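You operate a simulated robot arm through the tools that you are given. There is no shell and no other tool. Be economical: measure what you need, move in short steps, check, and stop when the job is done.

Carry out the task below with a simulated two-armed robot. There is one attempt and no reset: what you move stays moved.

JOB
Pull the oil locker door open.

Only the result counts: the job must be done as asked and must still hold three seconds after the hand-in. Knocking over, shifting, dropping, spilling or breaking anything else fails it.

ROBOT AND FRAMES
Two 7-joint arms with two-finger parallel grippers on one trunk, on a base that drives. Base frame: it is fixed to the floor where the robot stands at the start and does not move with it; the origin is under the middle of the robot, x ahead of it, y to its left, z up. Units: m, rad, N and s.
The left shoulder is at the start at [0.07, 0.163, 0.745], the right one opposite. With the tool pointing down near the work surface each hand reaches from about 0.38 to 0.88 m from the robot's upright axis, wherever it stands, measured 20 degrees to its own side. Places, roughly: oil locker door [1, 0.1, 0.4]. Payload 3.43 kg a hand.
The tool frame of a hand sits at the grasp point between the pads (the TCP): z along the fingers, y along the line on which they close. The tips reach 0.034 m beyond it. Largest opening 0.128 m; finger width 0.024, thickness 0.012; the body of the gripper, 0.048 by 0.13 m, starts 0.096 m behind the TCP.
Orientation is that of the tool frame in the base frame, as [roll, pitch, yaw] about the fixed x, y, z axes, in that order (R = Rz(yaw) Ry(pitch) Rx(roll)). With the fingers straight down and closing along the base's y, the tool's x points along the base's -x, its y along +y and its z along -z.

CONTROLS
- The arms move only by the tool send_rows. It takes "left_increments", "right_increments" or both (then of equal length, played together; a hand with none holds still); each is one flat list of numbers, 7 for each row, row after row: the shift along the base's x, y, z in cm, then the turn, a rotation vector about the base's x, y, z in rad, then the finger opening in cm, from 0 to 12.8. In form: [dx, dy, dz, wx, wy, wz, fingers, dx, dy, dz, wx, wy, wz, fingers, ...]. A call has 1 to 8 rows; each row shifts and turns the commanded pose from where the row before left it. A row lasts 0.2 s, in which the tool goes at most 0.05 m and 0.15 rad; a call with a longer step from one row to the next is refused whole, and so is a gripper value outside its range. Where a pose cannot be reached the arm comes as near as it can. A force on the tool above 40 N (or 10 N above the force at the start of the call, whichever is more), or a blocked arm, ends the call early, and 0.2 s more pass. Each finger travels about 0.153 m/s and halts on what it meets, pressing with about 34 N; the grip force reading is that of the motor and also rises with nothing between the fingers. The clock runs only during rows and for 0.2 s after the last one: add rows that do not move to give the fingers time. The reply holds the time, the measured pose of the TCP, the force on the tool along the base axes, the opening and the grip force, in the units named above and with some noise.
- Cameras (640 x 400 px; columns grow to the right, rows downward): "scene" is now at [0.1364, 0.0144, 0.967]; the picture's right is [0.17, -0.99, 0.00], its down [-0.60, -0.10, -0.80] and it looks along [0.79, 0.13, -0.60] (base axes); focal length 290 px, centre (320, 200). "left" rides on the left gripper at [-0.036, 0, -0.098] in its tool frame; the picture's right is [0.00, -1.00, 0.00], its down [0.97, 0.00, -0.24] and it looks along [0.24, 0.00, 0.97] (tool axes); focal length 218 px, centre (320, 200). "right" rides on the right gripper at [-0.036, 0, -0.098] in its tool frame; the picture's right is [0.00, -1.00, 0.00], its down [0.97, 0.00, -0.24] and it looks along [0.24, 0.00, 0.97] (tool axes); focal length 218 px, centre (320, 200). There is no depth. A picture from a camera that has moved, and an enlarged one, comes with that camera's place and axes in the base frame and with its lens.
- snapshot(camera): a new picture of that camera. The clock stands still meanwhile.
- move_column(by): slides the trunk up (or, below 0, down) by that many m; the arms and the scene camera ride with it, the base frame stays. It gives what a move gives, with no picture.
- roll_base(legs): drives the robot by 1 to 6 legs, each [ahead, left, turn to the left] in m, m and rad, along the robot's own axes; the way and the turn of a leg run together, so that a leg with both is an arc; at most 1.5 m and 3.142 rad a leg. The arms and the cameras ride along, it lands a little off, and it stops where it bumps. It gives what a move gives.
- pan_tilt(pan, tilt): turns the head with the scene camera to pan (to the left, within 1.501 rad either way) and tilt (down, from -0.506 to 1.204), counted from straight ahead of the robot. It gives what a move gives.
- enlarge(camera, box): a new picture of the part [left, top, right, bottom] of that camera's present view, enlarged. The clock stands still meanwhile.
- sign_off(): hands the job in; it is judged then, once.

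Work in short steps. Places have to be worked out from the pictures, the camera data and where the tool is seen: move nearer, look again, correct. Check each grasp and each placing, and mend what went wrong. You have 120 turns and 100 pictures in all, those below and enlarged ones among them. Open the grippers and draw the arms clear of the work before you hand the job in, unless the task says otherwise; then end with one line.

The tools are called after ">>>" as name(argument=value, ...) on one line, values as JSON. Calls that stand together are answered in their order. send_rows: Moves the arms, as the interface text tells. Its arguments: {"type":"object","properties":{"left_increments":{"type":"array"},"right_increments":{"type":"array"}},"required":[]} The other tools are called the same way: move_column (by) slides the trunk up or down; roll_base (legs) drives the base; pan_tilt (pan, tilt) turns the head that bears the scene camera; snapshot (camera) takes a picture; enlarge (camera, box) takes an enlarged picture of a part of a camera's view; sign_off () hands the job in.

At the start:

```text
time: 0.0
left_tcp_pos: [0.385, 0.3516, 0.5871]
left_ee_rot: [3.141, 0.0, -3.14]
left_force: [0.4, -0.2, 0.0]
left_opening: 0.1282
left_grip_force: 0.0
right_tcp_pos: [0.5148, -0.0827, 0.6281]
right_ee_rot: [3.14, 0.001, -3.142]
right_force: [0.5, 0.7, 0.1]
right_opening: 0.128
right_grip_force: 0.1
trunk travel left (down, up): [-0.225, 0.715]
robot x, y, heading: [-0.0, 0.0002, 0.001]
head pan, tilt: [0.168, 0.649]
```

scene: 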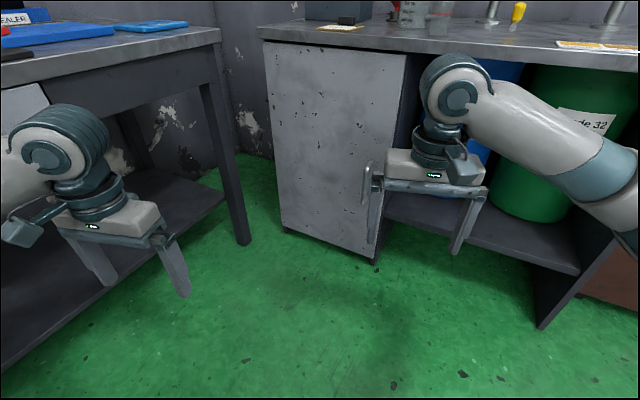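
right: 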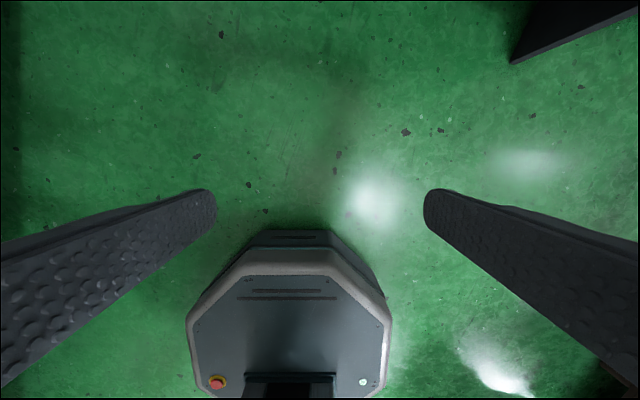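
left: 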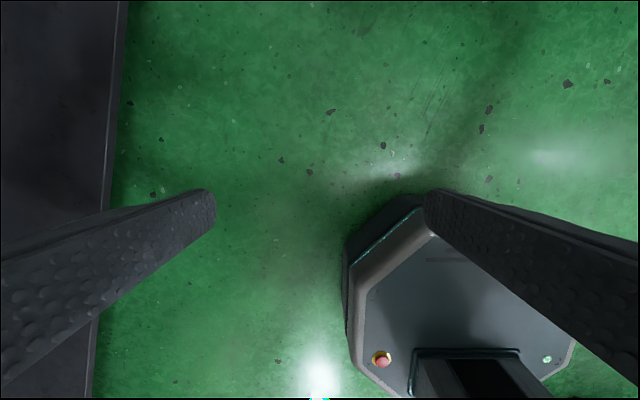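

The door is the pale panel, with its hinge probably on the left (y≈0.30). The handle seems to be on the right, near [0.92, -0.01, 0.45], and I'll zoom in on it to check.

>>> enlarge(camera="scene", box=[320, 140, 420, 270])

>>> enlarge(camera="scene", box=[240, 0, 440, 125])

```text
3.08 times, centred on (370, 205) of scene
camera zoom: at [0.1364, 0.0144, 0.967], right [0.17, -0.99, 0.0], down [-0.6, -0.1, -0.8], along [0.79, 0.13, -0.6], focal length 891 px, centre (166, 185)
```

zoom: 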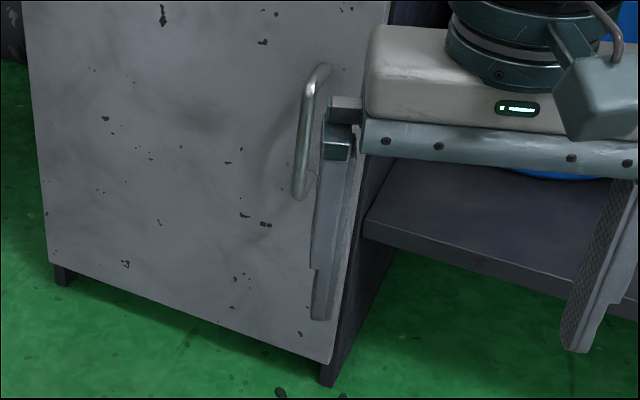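

```text
3.20 times, centred on (340, 62) of scene
camera zoom: at [0.1364, 0.0144, 0.967], right [0.17, -0.99, 0.0], down [-0.6, -0.1, -0.8], along [0.79, 0.13, -0.6], focal length 927 px, centre (256, 640)
```

zoom: 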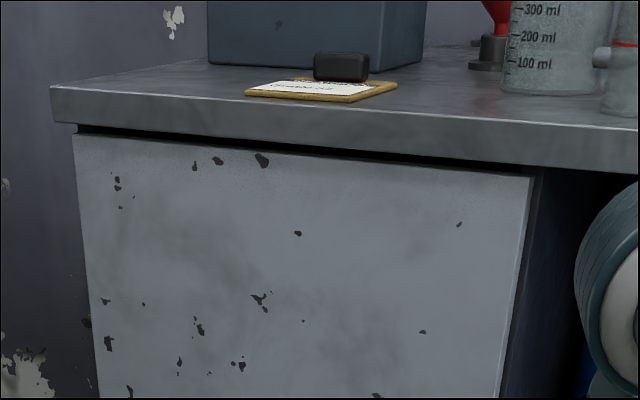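

The handle is a vertical bow at about y 0.00, z 0.37–0.51, x≈0.92. I'll turn the right hand to point forward and bring it to a spot in front of the handle.

>>> send_rows(right_increments=[1.7, 0.7, -1.4, 0, -0.131, 0, 8, 1.7, 0.7, -1.4, 0, -0.131, 0, 8, 1.7, 0.7, -1.4, 0, -0.131, 0, 8, 1.7, 0.7, -1.4, 0, -0.131, 0, 8, 1.7, 0.7, -1.4, 0, -0.131, 0, 8, 1.7, 0.7, -1.4, 0, -0.131, 0, 8])

>>> send_rows(right_increments=[1.7, 0.7, -1.4, 0, -0.131, 0, 8, 1.7, 0.7, -1.4, 0, -0.131, 0, 8, 1.7, 0.7, -1.4, 0, -0.131, 0, 8, 1.7, 0.7, -1.4, 0, -0.131, 0, 8, 1.7, 0.7, -1.4, 0, -0.131, 0, 8, 1.7, 0.7, -1.4, 0, -0.131, 0, 8])

>>> snapshot(camera="right")

>>> snapshot(camera="scene")

```text
time: 1.4
left_tcp_pos: [0.385, 0.3522, 0.5869]
left_ee_rot: [3.141, -0.002, -3.141]
left_force: [0.6, -0.1, -0.1]
left_opening: 0.1281
left_grip_force: 0.0
right_tcp_pos: [0.6154, -0.0401, 0.5465]
right_ee_rot: [-3.142, 0.787, 3.141]
right_force: [-0.5, 0.8, 0.2]
right_opening: 0.0801
right_grip_force: 0.1
trunk travel left (down, up): [-0.225, 0.715]
robot x, y, heading: [-0.0011, -0.004, -0.001]
head pan, tilt: [0.168, 0.649]
```

```text
time: 2.8
left_tcp_pos: [0.3847, 0.3513, 0.5869]
left_ee_rot: [3.14, -0.002, -3.138]
left_force: [-0.2, -0.1, -0.4]
left_opening: 0.1279
left_grip_force: 0.1
right_tcp_pos: [0.7174, 0.0013, 0.4608]
right_ee_rot: [-0.104, 1.568, -0.107]
right_force: [0.5, 0.2, -0.1]
right_opening: 0.0799
right_grip_force: 0.0
trunk travel left (down, up): [-0.225, 0.715]
robot x, y, heading: [0.0005, 0.0, -0.003]
head pan, tilt: [0.168, 0.649]
```

```text
94 pictures are left
camera right: at [0.6202, 0.0025, 0.4959], right [0.0, -1.0, 0.0], down [-0.24, 0.0, -0.97], along [0.97, 0.0, -0.24], focal length 218 px, centre (320, 200)
```

right: 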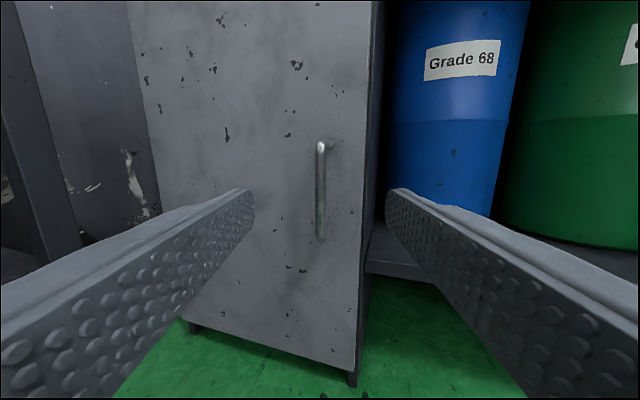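

```text
93 pictures are left
camera scene: at [0.1364, 0.0145, 0.9671], right [0.17, -0.99, 0.0], down [-0.6, -0.1, -0.8], along [0.79, 0.13, -0.6], focal length 290 px, centre (320, 200)
```

scene: 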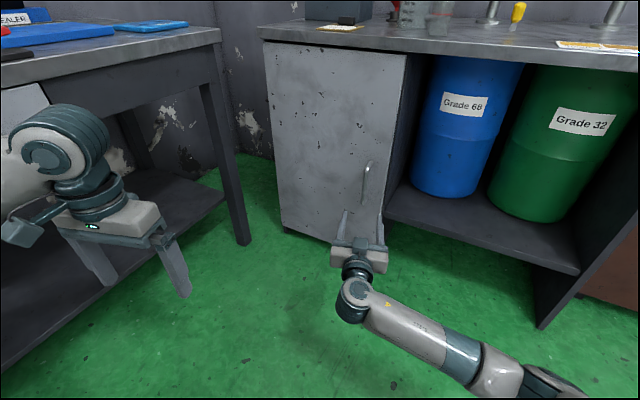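

The wrist view and the scene view agree: the bar is at x≈0.94, y≈0.00, z≈0.355–0.497. I'll advance to just short of it.

>>> send_rows(right_increments=[3, 0, -0.5, 0, 0, 0, 8, 3, 0, -0.5, 0, 0, 0, 8, 3, 0, -0.5, 0, 0, 0, 8, 3, 0, -0.5, 0, 0, 0, 8, 3, 0, -0.5, 0, 0, 0, 8, 2, 0, -0.5, 0, 0, 0, 8, 0, 0, 0, 0, 0, 0, 8])

>>> snapshot(camera="right")

>>> enlarge(camera="scene", box=[310, 130, 430, 205])

```text
time: 4.4
left_tcp_pos: [0.3855, 0.3516, 0.5855]
left_ee_rot: [3.141, -0.001, -3.14]
left_force: [0.5, 0.0, 0.6]
left_opening: 0.128
left_grip_force: 0.0
right_tcp_pos: [0.8897, 0.0028, 0.4319]
right_ee_rot: [-0.063, 1.569, -0.062]
right_force: [0.6, 1.1, 0.0]
right_opening: 0.08
right_grip_force: 0.0
trunk travel left (down, up): [-0.225, 0.715]
robot x, y, heading: [0.0039, -0.0002, -0.0]
head pan, tilt: [0.168, 0.649]
```

```text
92 pictures are left
camera right: at [0.7909, 0.0029, 0.4664], right [0.0, -1.0, 0.0], down [-0.24, 0.0, -0.97], along [0.97, 0.0, -0.24], focal length 218 px, centre (320, 200)
```

right: 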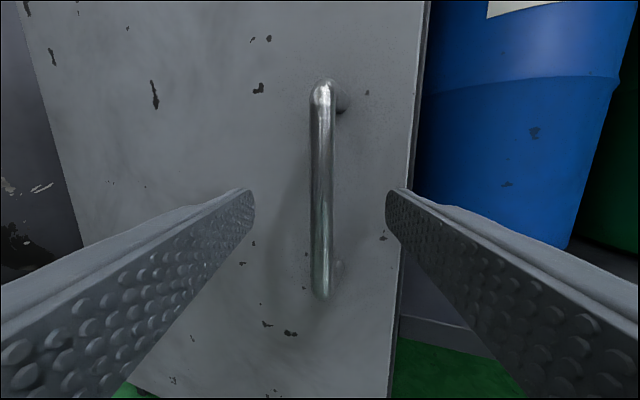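

```text
5.33 times, centred on (370, 168) of scene
camera zoom: at [0.1364, 0.0145, 0.967], right [0.17, -0.99, 0.0], down [-0.6, -0.1, -0.8], along [0.79, 0.13, -0.6], focal length 1544 px, centre (53, 373)
```

zoom: 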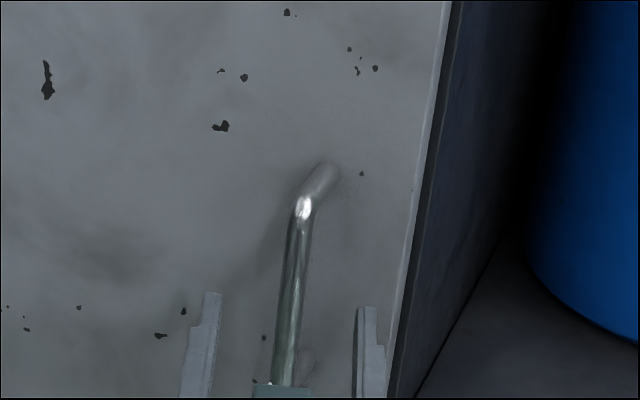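

The bar is centred between the fingers, about 4 cm ahead of the TCP. I'll advance 4 cm slowly, then close on it.

>>> send_rows(right_increments=[1, 0, 0, 0, 0, 0, 8, 1, 0, 0, 0, 0, 0, 8, 1, 0, 0, 0, 0, 0, 8, 0.8, 0, 0, 0, 0, 0, 8, 0, 0, 0, 0, 0, 0, 8])

>>> snapshot(camera="right")

```text
time: 5.6
left_tcp_pos: [0.3838, 0.3514, 0.5873]
left_ee_rot: [3.141, 0.001, 3.141]
left_force: [-0.6, -0.1, 0.2]
left_opening: 0.1278
left_grip_force: 0.1
right_tcp_pos: [0.9266, 0.0015, 0.4323]
right_ee_rot: [-0.1, 1.569, -0.096]
right_force: [-8.9, -0.3, 0.5]
right_opening: 0.0806
right_grip_force: 0.0
trunk travel left (down, up): [-0.225, 0.715]
robot x, y, heading: [0.001, -0.0033, -0.001]
head pan, tilt: [0.168, 0.649]
```

```text
90 pictures are left
camera right: at [0.8284, 0.0031, 0.4671], right [0.0, -1.0, 0.0], down [-0.24, 0.0, -0.97], along [0.97, 0.0, -0.24], focal length 218 px, centre (320, 200)
```

right: 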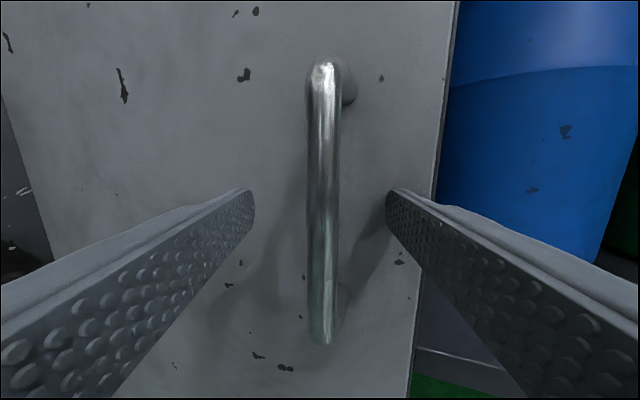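

The fingertips touch the door, so its surface is at x≈0.96. I'll back off 5 mm and close on the bar.

>>> send_rows(right_increments=[-0.5, 0, 0, 0, 0, 0, 8, 0, 0, 0, 0, 0, 0, 4, 0, 0, 0, 0, 0, 0, 0, 0, 0, 0, 0, 0, 0, 0, 0, 0, 0, 0, 0, 0, 0])

>>> snapshot(camera="right")

```text
time: 6.8
left_tcp_pos: [0.3842, 0.351, 0.5862]
left_ee_rot: [-3.141, 0.0, 3.141]
left_force: [-0.8, 0.4, 0.7]
left_opening: 0.128
left_grip_force: 0.1
right_tcp_pos: [0.9214, 0.0022, 0.432]
right_ee_rot: [0.006, 1.568, 0.007]
right_force: [-0.9, -6.1, 1.2]
right_opening: 0.0159
right_grip_force: 44.9
trunk travel left (down, up): [-0.225, 0.715]
robot x, y, heading: [0.0028, -0.0035, 0.001]
head pan, tilt: [0.168, 0.649]
```

```text
89 pictures are left
camera right: at [0.8241, 0.0021, 0.4672], right [0.0, -1.0, 0.0], down [-0.24, 0.0, -0.97], along [0.97, 0.0, -0.24], focal length 218 px, centre (320, 200)
```

right: 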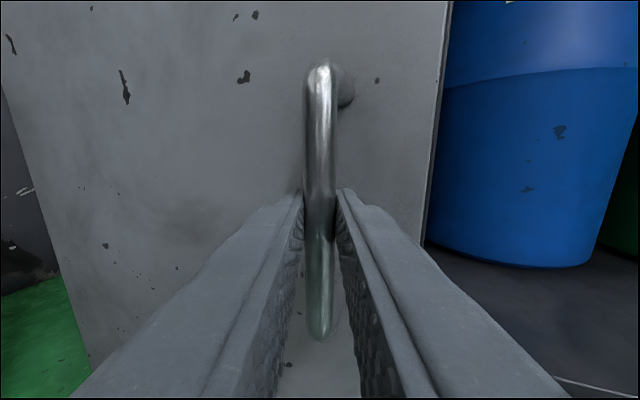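

The grip is firm, with the opening halted at 16 mm. I'll start pulling along the door's arc, about 0.15 rad, turning with it.

>>> send_rows(right_increments=[-0.9, 0.1, 0, 0, 0, -0.03, 0, -1.1, 0.15, 0, 0, 0, -0.04, 0, -1.2, 0.25, 0, 0, 0, -0.04, 0, -1.2, 0.35, 0, 0, 0, -0.04, 0, 0, 0, 0, 0, 0, 0, 0])

>>> snapshot(camera="scene")

```text
time: 7.7
left_tcp_pos: [0.3839, 0.3543, 0.5863]
left_ee_rot: [3.141, -0.001, -3.136]
left_force: [-0.4, -0.6, -0.1]
left_opening: 0.128
left_grip_force: 0.1
right_tcp_pos: [0.8853, 0.0232, 0.432]
right_ee_rot: [0.687, 1.568, 0.58]
right_force: [-0.1, 3.0, -3.9]
right_opening: 0.0157
right_grip_force: 44.8
trunk travel left (down, up): [-0.225, 0.715]
robot x, y, heading: [0.0007, -0.0006, 0.007]
head pan, tilt: [0.168, 0.649]
stopped in row 4 (right hand): the force on the tool passed its limit (the readings are from after the stop); the commanded pose is now the measured one
```

```text
88 pictures are left
camera scene: at [0.1372, 0.0158, 0.9669], right [0.17, -0.99, 0.0], down [-0.6, -0.1, -0.8], along [0.78, 0.14, -0.6], focal length 290 px, centre (320, 200)
```

scene: 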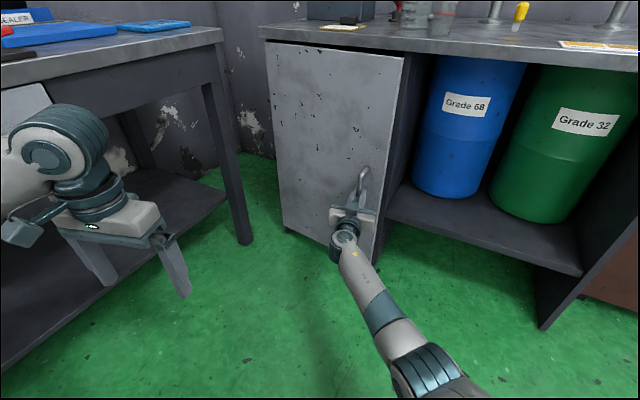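

The door has started to open: the hand moved −3.6 cm in x and +2.1 cm in y. I'll check the grip.

>>> snapshot(camera="right")

>>> enlarge(camera="scene", box=[250, 30, 450, 275])

```text
87 pictures are left
camera right: at [0.787, 0.0328, 0.4672], right [-0.1, -0.99, 0.0], down [-0.24, 0.03, -0.97], along [0.97, -0.1, -0.24], focal length 218 px, centre (320, 200)
```

right: 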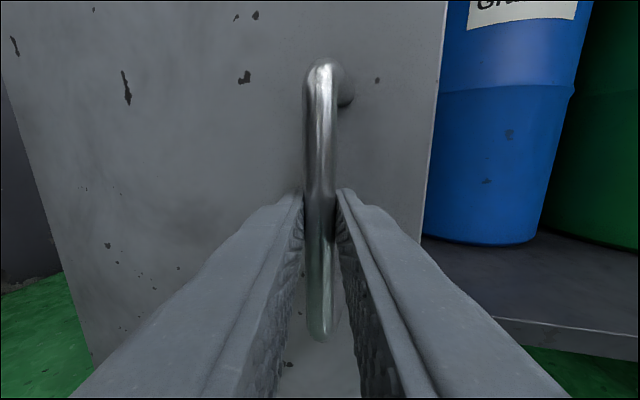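

```text
1.63 times, centred on (350, 152) of scene
camera zoom: at [0.1372, 0.0158, 0.9669], right [0.17, -0.99, 0.0], down [-0.6, -0.1, -0.8], along [0.78, 0.14, -0.6], focal length 473 px, centre (271, 278)
```

zoom: 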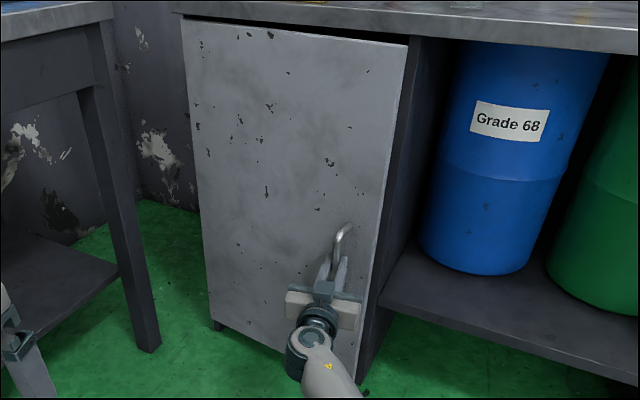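

The grip is rigid and the door turned with it, but the path drifts more to +y than I had modelled. I'll continue in small steps and use the forces to find the arc.

>>> send_rows(right_increments=[-1.0, 0.3, 0, 0, 0, -0.035, 0, -1.0, 0.3, 0, 0, 0, -0.035, 0, 0, 0, 0, 0, 0, 0, 0])

```text
time: 8.7
left_tcp_pos: [0.3824, 0.3567, 0.5857]
left_ee_rot: [3.139, -0.002, -3.135]
left_force: [1.0, 0.5, -0.1]
left_opening: 0.128
left_grip_force: 0.1
right_tcp_pos: [0.8644, 0.0364, 0.4311]
right_ee_rot: [1.261, 1.569, 1.095]
right_force: [1.1, 2.8, -4.9]
right_opening: 0.0155
right_grip_force: 44.7
trunk travel left (down, up): [-0.225, 0.715]
robot x, y, heading: [0.0014, -0.0001, 0.007]
head pan, tilt: [0.168, 0.649]
stopped in row 3 (right hand): the force on the tool passed its limit (the readings are from after the stop); the commanded pose is now the measured one
```

Same pattern again, with resistance. I'll look at the door geometry to locate the true hinge.

>>> enlarge(camera="scene", box=[250, 20, 430, 132])

>>> enlarge(camera="scene", box=[250, 170, 430, 282])

>>> snapshot(camera="right")

```text
3.56 times, centred on (340, 76) of scene
camera zoom: at [0.1378, 0.0168, 0.967], right [0.17, -0.98, 0.0], down [-0.6, -0.11, -0.8], along [0.78, 0.14, -0.6], focal length 1030 px, centre (249, 641)
```

zoom: 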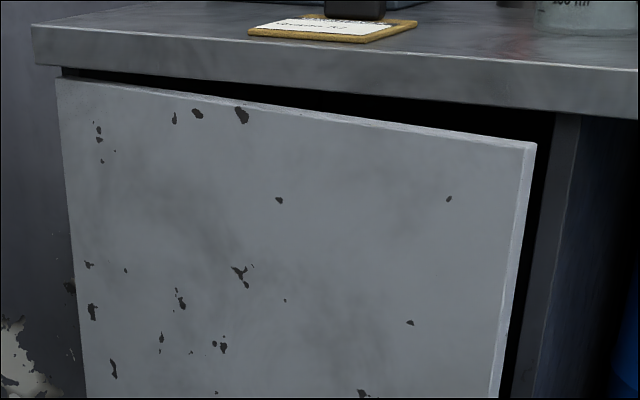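

```text
3.56 times, centred on (340, 226) of scene
camera zoom: at [0.1378, 0.0168, 0.967], right [0.17, -0.98, 0.0], down [-0.6, -0.11, -0.8], along [0.78, 0.14, -0.6], focal length 1030 px, centre (249, 108)
```

zoom: 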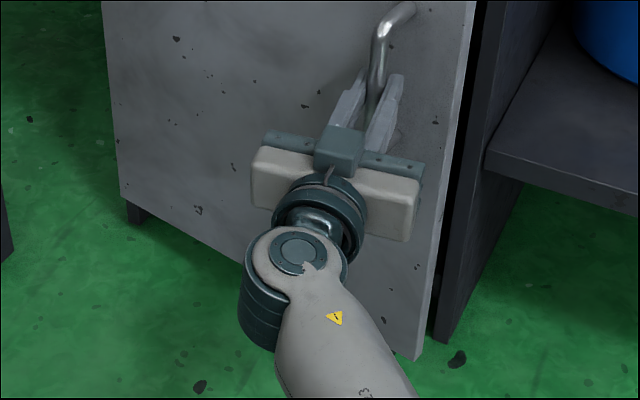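

```text
83 pictures are left
camera right: at [0.7677, 0.0521, 0.4674], right [-0.16, -0.99, 0.0], down [-0.24, 0.04, -0.97], along [0.96, -0.16, -0.24], focal length 218 px, centre (320, 200)
```

right: 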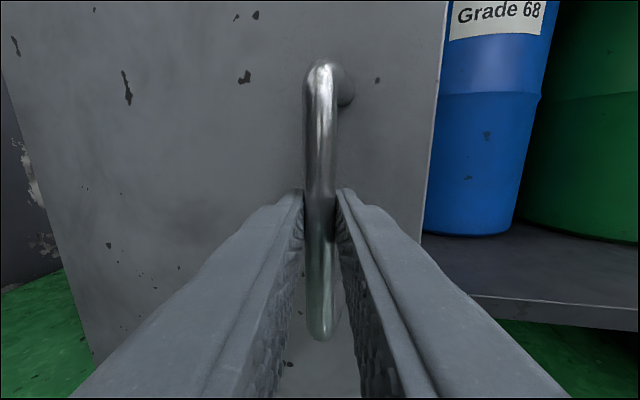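

I'll follow the measured direction (slope about 0.65, increasing) and watch whether the force drops.

>>> send_rows(right_increments=[-0.8, 0.55, 0, 0, 0, -0.028, 0, -0.8, 0.57, 0, 0, 0, -0.028, 0, -0.8, 0.6, 0, 0, 0, -0.028, 0, 0, 0, 0, 0, 0, 0, 0])

```text
time: 9.3
left_tcp_pos: [0.3825, 0.3583, 0.5852]
left_ee_rot: [3.14, -0.002, -3.129]
left_force: [-0.2, -0.1, -0.5]
left_opening: 0.128
left_grip_force: 0.0
right_tcp_pos: [0.8557, 0.0424, 0.4328]
right_ee_rot: [-0.67, 1.562, -0.879]
right_force: [6.2, 10.2, -11.5]
right_opening: 0.0158
right_grip_force: 45.4
trunk travel left (down, up): [-0.225, 0.715]
robot x, y, heading: [0.0006, -0.0047, 0.013]
head pan, tilt: [0.168, 0.649]
stopped in row 3 (right hand): the force on the tool passed its limit (the readings are from after the stop); the commanded pose is now the measured one
```

I'll make one very small step to read the forces without tripping the limit.

>>> send_rows(right_increments=[-0.5, 0.3, 0, 0, 0, 0, 0, 0, 0, 0, 0, 0, 0, 0])

>>> send_rows(right_increments=[0, 0, 0, 0, 0, -0.03, 0, 0, 0, 0, 0, 0, 0, 0])

```text
time: 9.9
left_tcp_pos: [0.382, 0.3591, 0.5858]
left_ee_rot: [3.141, -0.003, -3.128]
left_force: [-0.6, 0.6, 0.1]
left_opening: 0.1283
left_grip_force: 0.0
right_tcp_pos: [0.8558, 0.0432, 0.4321]
right_ee_rot: [-0.789, 1.559, -1.0]
right_force: [5.9, 11.3, -13.3]
right_opening: 0.0156
right_grip_force: 44.6
trunk travel left (down, up): [-0.225, 0.715]
robot x, y, heading: [0.0001, 0.0016, 0.017]
head pan, tilt: [0.168, 0.649]
stopped in row 2 (right hand): the force on the tool passed its limit (the readings are from after the stop); the commanded pose is now the measured one
```

```text
time: 10.5
left_tcp_pos: [0.3813, 0.3599, 0.5857]
left_ee_rot: [3.14, -0.002, -3.126]
left_force: [-1.0, -0.3, -0.2]
left_opening: 0.1279
left_grip_force: 0.0
right_tcp_pos: [0.857, 0.0417, 0.432]
right_ee_rot: [-0.795, 1.549, -1.028]
right_force: [5.1, 7.8, -7.1]
right_opening: 0.0156
right_grip_force: 44.7
trunk travel left (down, up): [-0.225, 0.715]
robot x, y, heading: [0.0033, -0.0015, 0.019]
head pan, tilt: [0.168, 0.649]
stopped in row 2 (right hand): the force on the tool passed its limit (the readings are from after the stop); the commanded pose is now the measured one
```

Nothing moves now, so something is jammed. I'll look.

>>> snapshot(camera="right")

>>> snapshot(camera="scene")

```text
82 pictures are left
camera right: at [0.7604, 0.0653, 0.4664], right [-0.23, -0.97, 0.01], down [-0.22, 0.04, -0.97], along [0.95, -0.23, -0.23], focal length 218 px, centre (320, 200)
```

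right: 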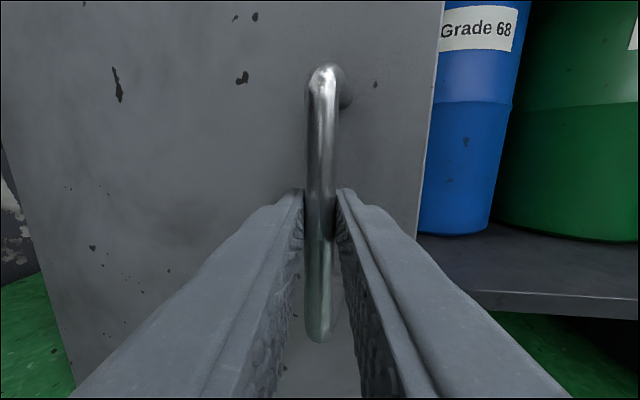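

```text
81 pictures are left
camera scene: at [0.1392, 0.0196, 0.9668], right [0.18, -0.98, 0.0], down [-0.59, -0.11, -0.8], along [0.78, 0.15, -0.61], focal length 290 px, centre (320, 200)
```

scene: 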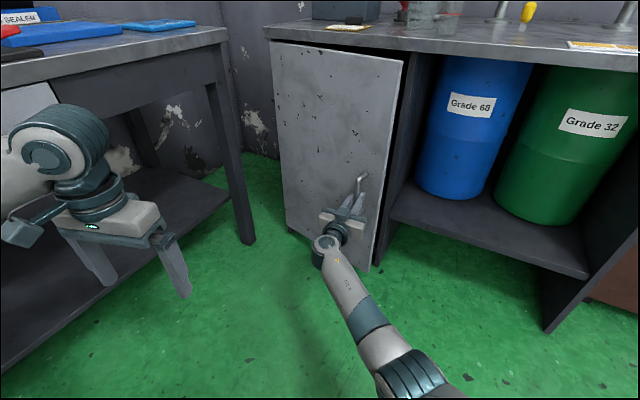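

The door is ajar by about 0.2 rad. I'll let go, back off, and push it from the inside of its free edge instead.

>>> send_rows(right_increments=[0, 0, 0, 0, 0, 0, 3, 0, 0, 0, 0, 0, 0, 6, 0, 0, 0, 0, 0, 0, 6])

>>> send_rows(right_increments=[-2, 0.45, 0, 0, 0, 0, 6, -3, 0.7, 0, 0, 0, 0, 6, -3, 0.7, 0, 0, 0, 0, 6, -3, 0, 0, 0, 0, 0, 6, -3, -1, 0, 0, 0, 0, 6, -2, -1, 0, 0, 0, 0, 6])

>>> snapshot(camera="right")

>>> snapshot(camera="scene")

```text
time: 11.3
left_tcp_pos: [0.3814, 0.3611, 0.5869]
left_ee_rot: [-3.141, 0.001, -3.128]
left_force: [0.3, -0.8, -0.2]
left_opening: 0.1282
left_grip_force: 0.1
right_tcp_pos: [0.8551, 0.0401, 0.434]
right_ee_rot: [-0.737, 1.547, -0.974]
right_force: [0.1, 0.0, 0.2]
right_opening: 0.06
right_grip_force: 0.2
trunk travel left (down, up): [-0.225, 0.715]
robot x, y, heading: [0.0013, 0.0025, 0.019]
head pan, tilt: [0.168, 0.649]
```

```text
time: 12.5
left_tcp_pos: [0.3816, 0.3575, 0.5872]
left_ee_rot: [-3.141, 0.0, -3.13]
left_force: [0.1, -0.7, 0.2]
left_opening: 0.1281
left_grip_force: 0.1
right_tcp_pos: [0.7905, 0.0101, 0.5445]
right_ee_rot: [-0.105, 1.36, -0.387]
right_force: [0.3, -0.8, -0.2]
right_opening: 0.06
right_grip_force: 0.1
trunk travel left (down, up): [-0.225, 0.715]
robot x, y, heading: [0.0014, 0.0026, 0.013]
head pan, tilt: [0.168, 0.649]
stopped in row 5 (right hand): the arm was blocked; the commanded pose is now the measured one
```

```text
80 pictures are left
camera right: at [0.6905, 0.0401, 0.5592], right [-0.28, -0.96, 0.02], down [-0.04, -0.01, -1.0], along [0.96, -0.28, -0.04], focal length 218 px, centre (320, 200)
```

right: 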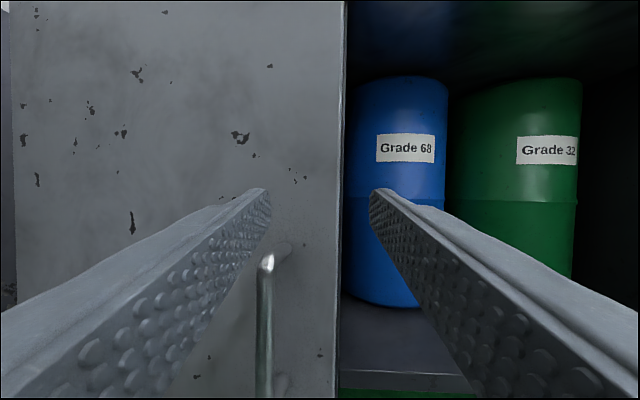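

```text
79 pictures are left
camera scene: at [0.1379, 0.0184, 0.9671], right [0.18, -0.98, 0.0], down [-0.59, -0.11, -0.8], along [0.78, 0.14, -0.6], focal length 290 px, centre (320, 200)
```

scene: 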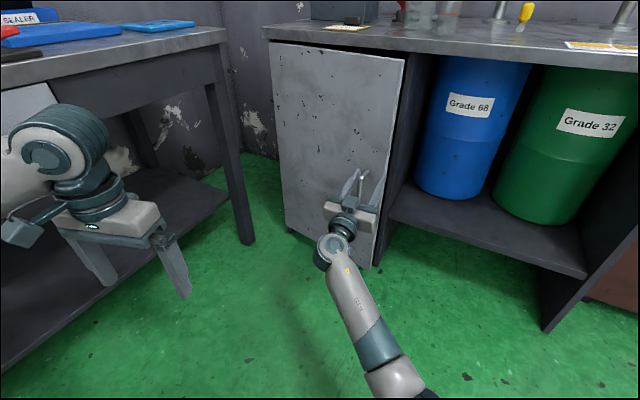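

The arm was at a joint limit from turning the right hand to negative yaw. I'll turn it back the other way and move it to the right, clear of the door.

>>> send_rows(right_increments=[-1.5, -1.5, 0, 0, 0, 0.14, 0, -1.5, -2, 0, 0, 0, 0.14, 0, -1.5, -2, 0, 0, 0, 0.14, 0, -1.5, -2, 0, 0, 0, 0.14, 0, -1, -2, 0, 0, 0, 0.14, 0, 0, -3, 0, 0, 0, 0.14, 0, 0, -3, 0, 0, 0, 0.14, 0, 0, -3, 0, 0, 0, 0.14, 0])

>>> snapshot(camera="scene")

```text
time: 14.3
left_tcp_pos: [0.3807, 0.3593, 0.5865]
left_ee_rot: [-3.141, -0.001, -3.127]
left_force: [-0.6, 0.5, 0.1]
left_opening: 0.1278
left_grip_force: 0.1
right_tcp_pos: [0.7176, -0.1713, 0.5441]
right_ee_rot: [-0.085, 1.367, 0.759]
right_force: [0.1, 0.8, -0.1]
right_opening: 0.0
right_grip_force: 32.9
trunk travel left (down, up): [-0.225, 0.715]
robot x, y, heading: [-0.0005, 0.0026, 0.013]
head pan, tilt: [0.168, 0.649]
```

```text
78 pictures are left
camera scene: at [0.1377, 0.0186, 0.967], right [0.18, -0.98, 0.0], down [-0.59, -0.11, -0.8], along [0.78, 0.14, -0.6], focal length 290 px, centre (320, 200)
```

scene: 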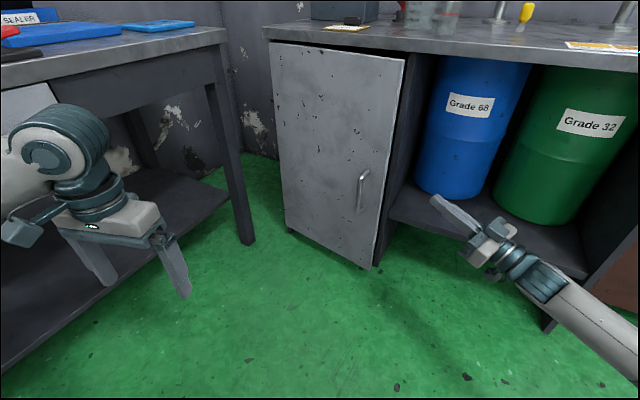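

The hand is free and the door appears to have stayed ajar. I'll zoom in on its free edge.

>>> enlarge(camera="scene", box=[320, 40, 480, 280])

>>> snapshot(camera="right")

```text
1.67 times, centred on (400, 160) of scene
camera zoom: at [0.1377, 0.0186, 0.967], right [0.18, -0.98, 0.0], down [-0.59, -0.11, -0.8], along [0.78, 0.14, -0.6], focal length 483 px, centre (187, 267)
```

zoom: 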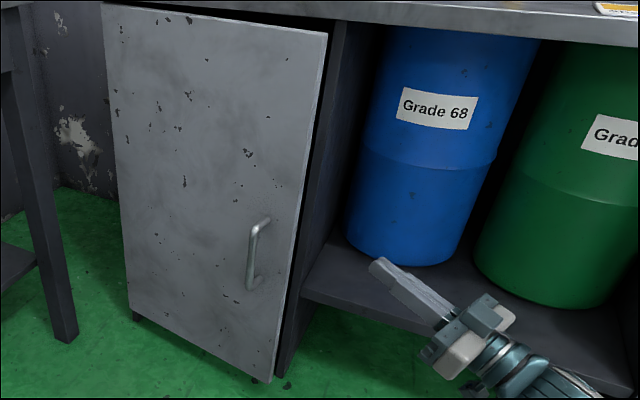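

```text
76 pictures are left
camera right: at [0.6492, -0.2484, 0.5586], right [0.75, -0.67, 0.02], down [-0.01, -0.04, -1.0], along [0.67, 0.75, -0.04], focal length 218 px, centre (320, 200)
```

right: 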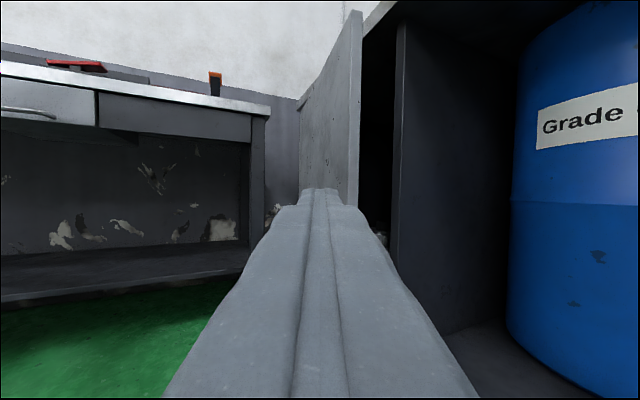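

The wrist view gives the door's back edge at about (0.906, −0.05) and the cabinet side panel at (0.965, −0.075). That leaves a gap of about 6 cm. I'll turn to a yaw of about 68° and stage just right of the gap.

>>> send_rows(right_increments=[3, 0, 0, 0, 0, 0.06, 0, 3, 0, 0, 0, 0, 0.06, 0, 3, 0.5, 0, 0, 0, 0.06, 0, 3, 1, 0, 0, 0, 0.06, 0, 3, 1.5, 0, 0, 0, 0.06, 0, 2.5, 1.5, 0, 0, 0, 0.06, 0, 0, 0, 0, 0, 0, 0, 0])

>>> snapshot(camera="right")

>>> snapshot(camera="scene")

```text
time: 15.9
left_tcp_pos: [0.3805, 0.3586, 0.5862]
left_ee_rot: [3.141, 0.0, -3.128]
left_force: [-0.2, -0.4, 0.3]
left_opening: 0.1279
left_grip_force: 0.0
right_tcp_pos: [0.8776, -0.1223, 0.5468]
right_ee_rot: [-0.093, 1.366, 1.11]
right_force: [-0.1, -0.4, 0.4]
right_opening: 0.0001
right_grip_force: 33.4
right hand out of reach, approached as far as the arm can: row 6
trunk travel left (down, up): [-0.225, 0.715]
robot x, y, heading: [0.0016, 0.0025, 0.011]
head pan, tilt: [0.168, 0.649]
```

```text
75 pictures are left
camera right: at [0.8387, -0.2186, 0.5627], right [0.93, -0.36, 0.02], down [0.0, -0.04, -1.0], along [0.36, 0.93, -0.04], focal length 218 px, centre (320, 200)
```

right: 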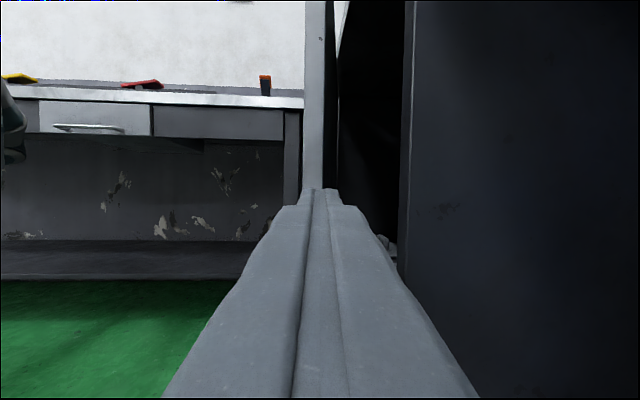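

```text
74 pictures are left
camera scene: at [0.1376, 0.019, 0.967], right [0.18, -0.98, 0.0], down [-0.59, -0.11, -0.8], along [0.78, 0.14, -0.6], focal length 290 px, centre (320, 200)
```

scene: 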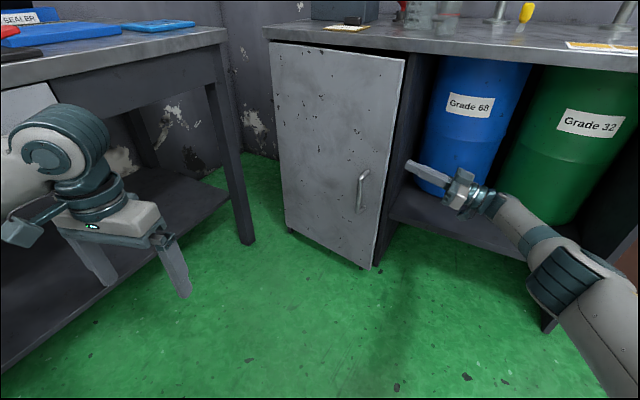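

The hand is at the edge of its reach. I'll pull it back 10 cm, then drive the base 9 cm ahead and 4 cm right.

>>> send_rows(right_increments=[-3, -1, 0, 0, 0, 0, 0, -3.5, -1, 0, 0, 0, 0, 0, -3.5, 0, 0, 0, 0, 0, 0])

>>> roll_base(legs=[[0.09, -0.04, 0]])

>>> snapshot(camera="right")

>>> snapshot(camera="scene")

```text
time: 16.7
left_tcp_pos: [0.3821, 0.3585, 0.5868]
left_ee_rot: [3.14, 0.0, -3.127]
left_force: [0.8, 0.4, 0.3]
left_opening: 0.1279
left_grip_force: 0.1
right_tcp_pos: [0.7759, -0.143, 0.5495]
right_ee_rot: [-0.092, 1.366, 1.111]
right_force: [0.1, -0.4, 0.9]
right_opening: 0.0
right_grip_force: 33.6
trunk travel left (down, up): [-0.225, 0.715]
robot x, y, heading: [0.0067, -0.0009, 0.017]
head pan, tilt: [0.168, 0.649]
```

```text
time: 17.8
left_tcp_pos: [0.4721, 0.3203, 0.5862]
left_ee_rot: [-3.141, 0.001, -3.128]
left_force: [-0.6, 0.3, -0.4]
left_opening: 0.128
left_grip_force: 0.0
right_tcp_pos: [0.867, -0.1805, 0.5478]
right_ee_rot: [-0.087, 1.365, 1.116]
right_force: [0.1, 0.0, -0.5]
right_opening: 0.0001
right_grip_force: 33.3
trunk travel left (down, up): [-0.225, 0.715]
robot x, y, heading: [0.0916, -0.0368, 0.015]
head pan, tilt: [0.168, 0.649]
```

```text
73 pictures are left
camera right: at [0.8294, -0.2768, 0.5624], right [0.93, -0.36, 0.02], down [0.0, -0.04, -1.0], along [0.36, 0.93, -0.04], focal length 218 px, centre (320, 200)
```

right: 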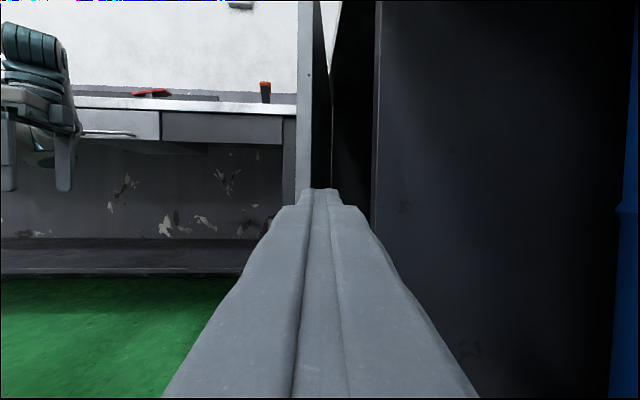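

```text
72 pictures are left
camera scene: at [0.2284, -0.0206, 0.9669], right [0.18, -0.98, 0.0], down [-0.59, -0.11, -0.8], along [0.78, 0.14, -0.6], focal length 290 px, centre (320, 200)
```

scene: 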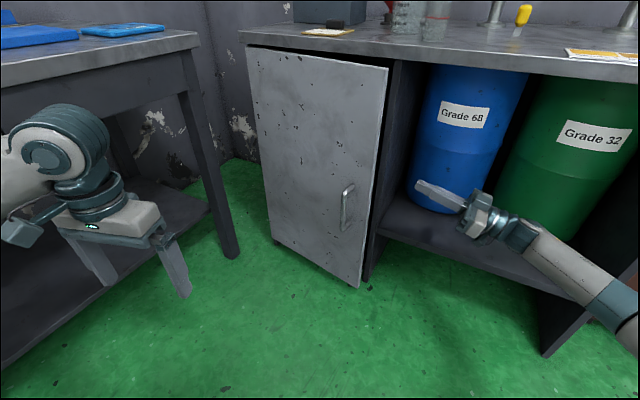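

The door edge at x≈0.909 and the panel at x≈0.972 are confirmed. I'll shift 2.4 cm in x, then slide the closed fingers into the gap along their own axis.

>>> send_rows(right_increments=[2.4, 0, 0, 0, 0, 0, 0, 0.7, 1.9, 0, 0, 0, 0, 0, 0.7, 1.9, 0, 0, 0, 0, 0, 0.7, 1.9, 0, 0, 0, 0, 0, 0.7, 1.9, 0, 0, 0, 0, 0, 0, 0, 0, 0, 0, 0, 0])

>>> snapshot(camera="right")

```text
time: 19.2
left_tcp_pos: [0.4724, 0.3206, 0.5865]
left_ee_rot: [3.141, 0.001, -3.127]
left_force: [0.5, 0.6, -0.1]
left_opening: 0.1281
left_grip_force: 0.0
right_tcp_pos: [0.9179, -0.1057, 0.5487]
right_ee_rot: [-0.089, 1.365, 1.113]
right_force: [-0.6, 0.6, -0.3]
right_opening: 0.0
right_grip_force: 32.5
trunk travel left (down, up): [-0.225, 0.715]
robot x, y, heading: [0.0938, -0.0379, 0.011]
head pan, tilt: [0.168, 0.649]
```

```text
71 pictures are left
camera right: at [0.8804, -0.2007, 0.5631], right [0.93, -0.36, 0.02], down [0.0, -0.04, -1.0], along [0.36, 0.93, -0.04], focal length 218 px, centre (320, 200)
```

right: 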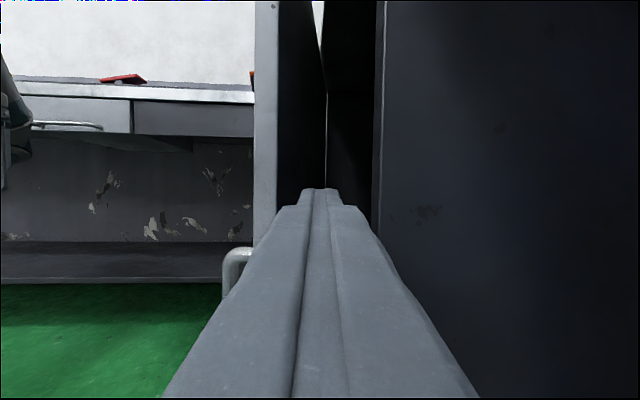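

The fingers are lined up with the gap, so I'll advance 6 cm.

>>> send_rows(right_increments=[0.6, 1.5, 0, 0, 0, 0, 0, 0.6, 1.5, 0, 0, 0, 0, 0, 0.6, 1.5, 0, 0, 0, 0, 0, 0.5, 1.5, 0, 0, 0, 0, 0, 0, 0, 0, 0, 0, 0, 0])

>>> snapshot(camera="right")

```text
time: 20.4
left_tcp_pos: [0.4722, 0.3213, 0.5869]
left_ee_rot: [-3.141, -0.001, -3.125]
left_force: [-0.1, 0.0, -0.7]
left_opening: 0.128
left_grip_force: 0.1
right_tcp_pos: [0.9418, -0.0443, 0.5487]
right_ee_rot: [-0.089, 1.367, 1.11]
right_force: [0.0, 0.1, 0.2]
right_opening: 0.0002
right_grip_force: 32.9
trunk travel left (down, up): [-0.225, 0.715]
robot x, y, heading: [0.0925, -0.039, 0.011]
head pan, tilt: [0.168, 0.649]
```

```text
70 pictures are left
camera right: at [0.9039, -0.1414, 0.5628], right [0.93, -0.36, 0.02], down [0.0, -0.04, -1.0], along [0.36, 0.93, -0.04], focal length 218 px, centre (320, 200)
```

right: 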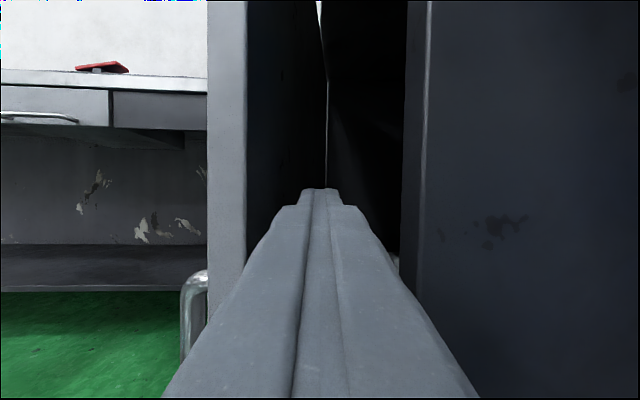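

The fingers are behind the door edge. Now I'll pull toward the robot.

>>> send_rows(right_increments=[-1.2, 0, 0, 0, 0, 0, 0, -1.2, 0, 0, 0, 0, 0, 0, -1.2, 0.1, 0, 0, 0, 0, 0, -1.2, 0.1, 0, 0, 0, 0, 0, -1.2, 0.2, 0, 0, 0, 0, 0, -1.2, 0.2, 0, 0, 0, 0, 0, -1.2, 0.3, 0, 0, 0, 0, 0, -1.2, 0.3, 0, 0, 0, 0, 0])

>>> snapshot(camera="right")

>>> snapshot(camera="scene")

```text
time: 22.2
left_tcp_pos: [0.4709, 0.3204, 0.5874]
left_ee_rot: [-3.141, -0.001, -3.128]
left_force: [0.0, -1.3, -0.6]
left_opening: 0.1277
left_grip_force: 0.1
right_tcp_pos: [0.8456, -0.0317, 0.5478]
right_ee_rot: [-0.089, 1.365, 1.114]
right_force: [-1.4, -0.4, 0.2]
right_opening: 0.0001
right_grip_force: 33.0
trunk travel left (down, up): [-0.225, 0.715]
robot x, y, heading: [0.0906, -0.034, 0.011]
head pan, tilt: [0.168, 0.649]
```

```text
69 pictures are left
camera right: at [0.8076, -0.1288, 0.5625], right [0.93, -0.36, 0.02], down [0.0, -0.04, -1.0], along [0.36, 0.93, -0.04], focal length 218 px, centre (320, 200)
```

right: 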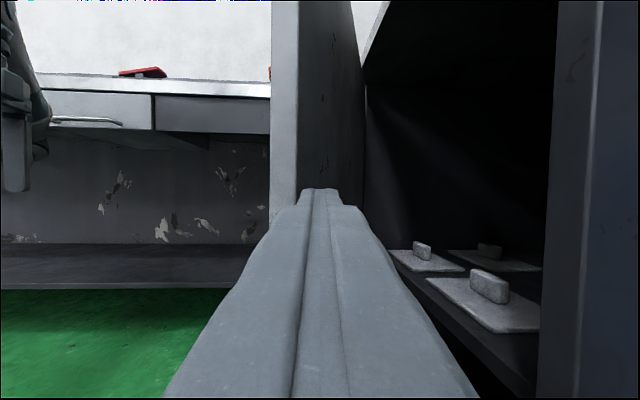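

```text
68 pictures are left
camera scene: at [0.2281, -0.0204, 0.967], right [0.18, -0.98, 0.0], down [-0.59, -0.11, -0.8], along [0.78, 0.14, -0.6], focal length 290 px, centre (320, 200)
```

scene: 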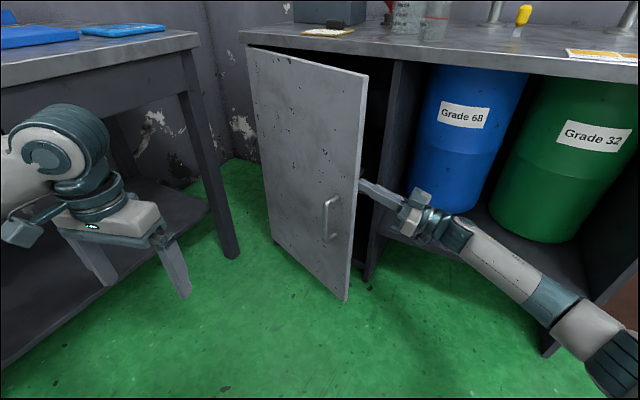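

The door moves easily with the edge push. I'll keep going along the arc with the fingertip on the inside face.

>>> send_rows(right_increments=[-1.5, 1.2, 0, 0, 0, 0, 0, -1.5, 1.2, 0, 0, 0, 0, 0, -1.5, 1.2, 0, 0, 0, 0, 0, -1.4, 1.3, 0, 0, 0, 0, 0, -1.3, 1.2, 0, 0, 0, 0, 0, -1.2, 1.2, 0, 0, 0, 0, 0, -1.2, 1.2, 0, 0, 0, 0, 0, -1.1, 1.2, 0, 0, 0, 0, 0])

>>> snapshot(camera="right")

>>> snapshot(camera="scene")

```text
time: 24.0
left_tcp_pos: [0.4709, 0.3205, 0.5867]
left_ee_rot: [-3.141, 0.002, -3.128]
left_force: [-0.4, 0.9, 0.2]
left_opening: 0.1281
left_grip_force: 0.0
right_tcp_pos: [0.7375, 0.0653, 0.5491]
right_ee_rot: [-0.093, 1.366, 1.112]
right_force: [-0.2, -0.3, 0.9]
right_opening: 0.0
right_grip_force: 33.0
trunk travel left (down, up): [-0.225, 0.715]
robot x, y, heading: [0.0921, -0.0393, 0.01]
head pan, tilt: [0.168, 0.649]
```

```text
67 pictures are left
camera right: at [0.7008, -0.031, 0.5641], right [0.93, -0.36, 0.02], down [0.0, -0.04, -1.0], along [0.36, 0.93, -0.04], focal length 218 px, centre (320, 200)
```

right: 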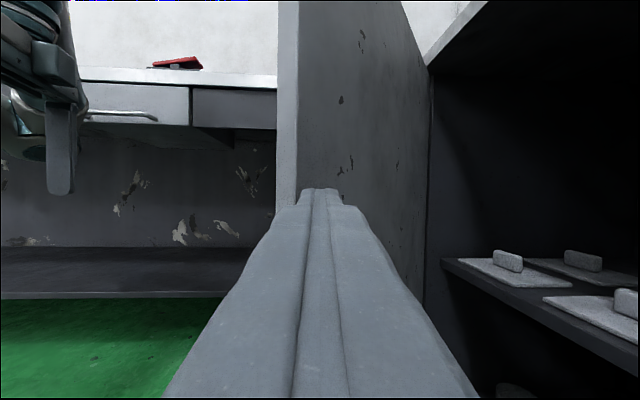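

```text
66 pictures are left
camera scene: at [0.228, -0.0203, 0.967], right [0.18, -0.98, 0.0], down [-0.59, -0.11, -0.8], along [0.78, 0.14, -0.6], focal length 290 px, centre (320, 200)
```

scene: 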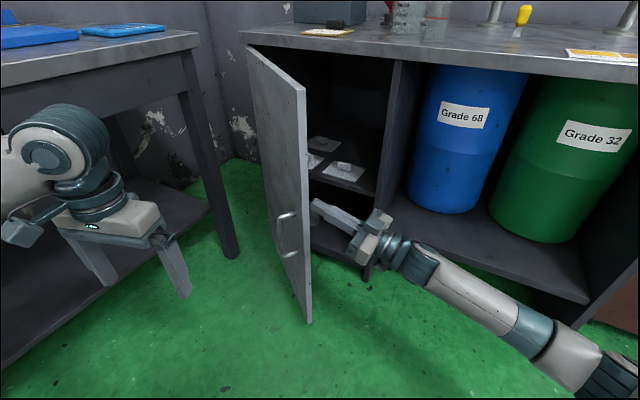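

The door is open about 60°. I'll keep pushing, now mostly to the left.

>>> send_rows(right_increments=[-0.8, 1.4, 0, 0, 0, 0, 0, -0.7, 1.5, 0, 0, 0, 0, 0, -0.6, 1.5, 0, 0, 0, 0, 0, -0.5, 1.5, 0, 0, 0, 0, 0, -0.3, 1.5, 0, 0, 0, 0, 0, -0.2, 1.5, 0, 0, 0, 0, 0, 0, 1.5, 0, 0, 0, 0, 0, 0, 1.5, 0, 0, 0, 0, 0])

>>> snapshot(camera="scene")

>>> snapshot(camera="right")

```text
time: 25.8
left_tcp_pos: [0.4725, 0.3199, 0.5869]
left_ee_rot: [3.141, 0.001, -3.127]
left_force: [0.3, -0.4, 0.5]
left_opening: 0.128
left_grip_force: 0.0
right_tcp_pos: [0.7086, 0.1828, 0.5489]
right_ee_rot: [-0.09, 1.367, 1.114]
right_force: [0.1, 0.1, 0.1]
right_opening: 0.0
right_grip_force: 33.2
trunk travel left (down, up): [-0.225, 0.715]
robot x, y, heading: [0.0929, -0.0387, 0.015]
head pan, tilt: [0.168, 0.649]
```

```text
65 pictures are left
camera scene: at [0.2281, -0.0203, 0.967], right [0.18, -0.98, 0.0], down [-0.59, -0.11, -0.8], along [0.78, 0.14, -0.6], focal length 290 px, centre (320, 200)
```

scene: 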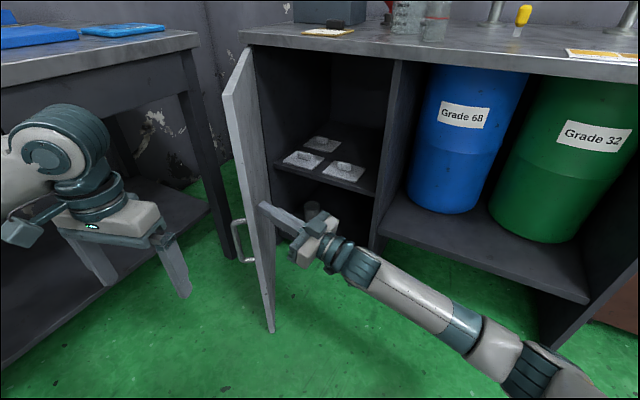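

```text
64 pictures are left
camera right: at [0.6704, 0.0869, 0.5636], right [0.93, -0.36, 0.02], down [0.0, -0.04, -1.0], along [0.36, 0.93, -0.04], focal length 218 px, centre (320, 200)
```

right: 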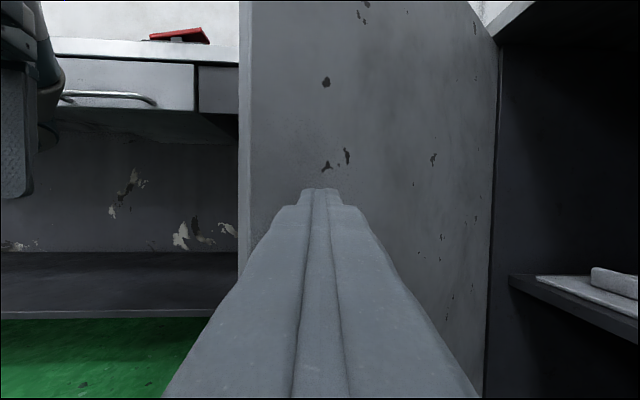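

The door is at about 80°. One more push of 5 cm, then I'll withdraw.

>>> send_rows(right_increments=[0, 1.3, 0, 0, 0, 0, 0, 0, 1.3, 0, 0, 0, 0, 0, 0, 1.3, 0, 0, 0, 0, 0, 0, 1.3, 0, 0, 0, 0, 0, 0, 0, 0, 0, 0, 0, 0])

>>> send_rows(right_increments=[-0.5, -2, 0, 0, 0, 0, 0, -1, -3, 0, 0, 0, 0, 0, -1, -3.5, 0, 0, 0, 0, 0, -1, -3.5, 0, 0, 0, 0, 3, -1, -3.5, 0, 0, 0, 0, 6, -1, -3.5, 0, 0, 0, 0, 8, -1, -3.5, 0, 0, 0, 0, 8, -1, -3.5, 0, 0, 0, 0, 8])

>>> snapshot(camera="scene")

```text
time: 27.0
left_tcp_pos: [0.4703, 0.3213, 0.5852]
left_ee_rot: [-3.141, 0.0, -3.127]
left_force: [-0.3, -0.7, 0.0]
left_opening: 0.1281
left_grip_force: 0.1
right_tcp_pos: [0.7093, 0.2339, 0.5484]
right_ee_rot: [-0.089, 1.366, 1.114]
right_force: [-0.2, -0.3, -0.1]
right_opening: 0.0001
right_grip_force: 33.0
trunk travel left (down, up): [-0.225, 0.715]
robot x, y, heading: [0.0906, -0.0412, 0.012]
head pan, tilt: [0.168, 0.649]
```

```text
time: 28.8
left_tcp_pos: [0.4714, 0.3203, 0.5866]
left_ee_rot: [3.141, 0.0, -3.128]
left_force: [-0.1, 0.9, -0.6]
left_opening: 0.1282
left_grip_force: 0.0
right_tcp_pos: [0.6339, -0.0255, 0.5454]
right_ee_rot: [-0.093, 1.363, 1.111]
right_force: [1.2, 0.4, 0.4]
right_opening: 0.0801
right_grip_force: 0.1
trunk travel left (down, up): [-0.225, 0.715]
robot x, y, heading: [0.0916, -0.0402, 0.016]
head pan, tilt: [0.168, 0.649]
```

```text
63 pictures are left
camera scene: at [0.228, -0.0204, 0.967], right [0.18, -0.98, 0.0], down [-0.59, -0.11, -0.8], along [0.78, 0.15, -0.6], focal length 290 px, centre (320, 200)
```

scene: 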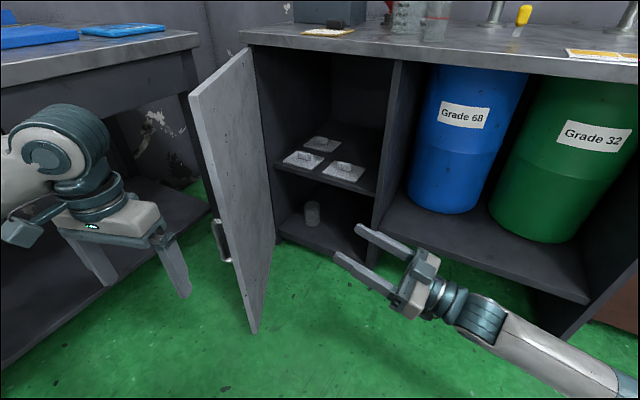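

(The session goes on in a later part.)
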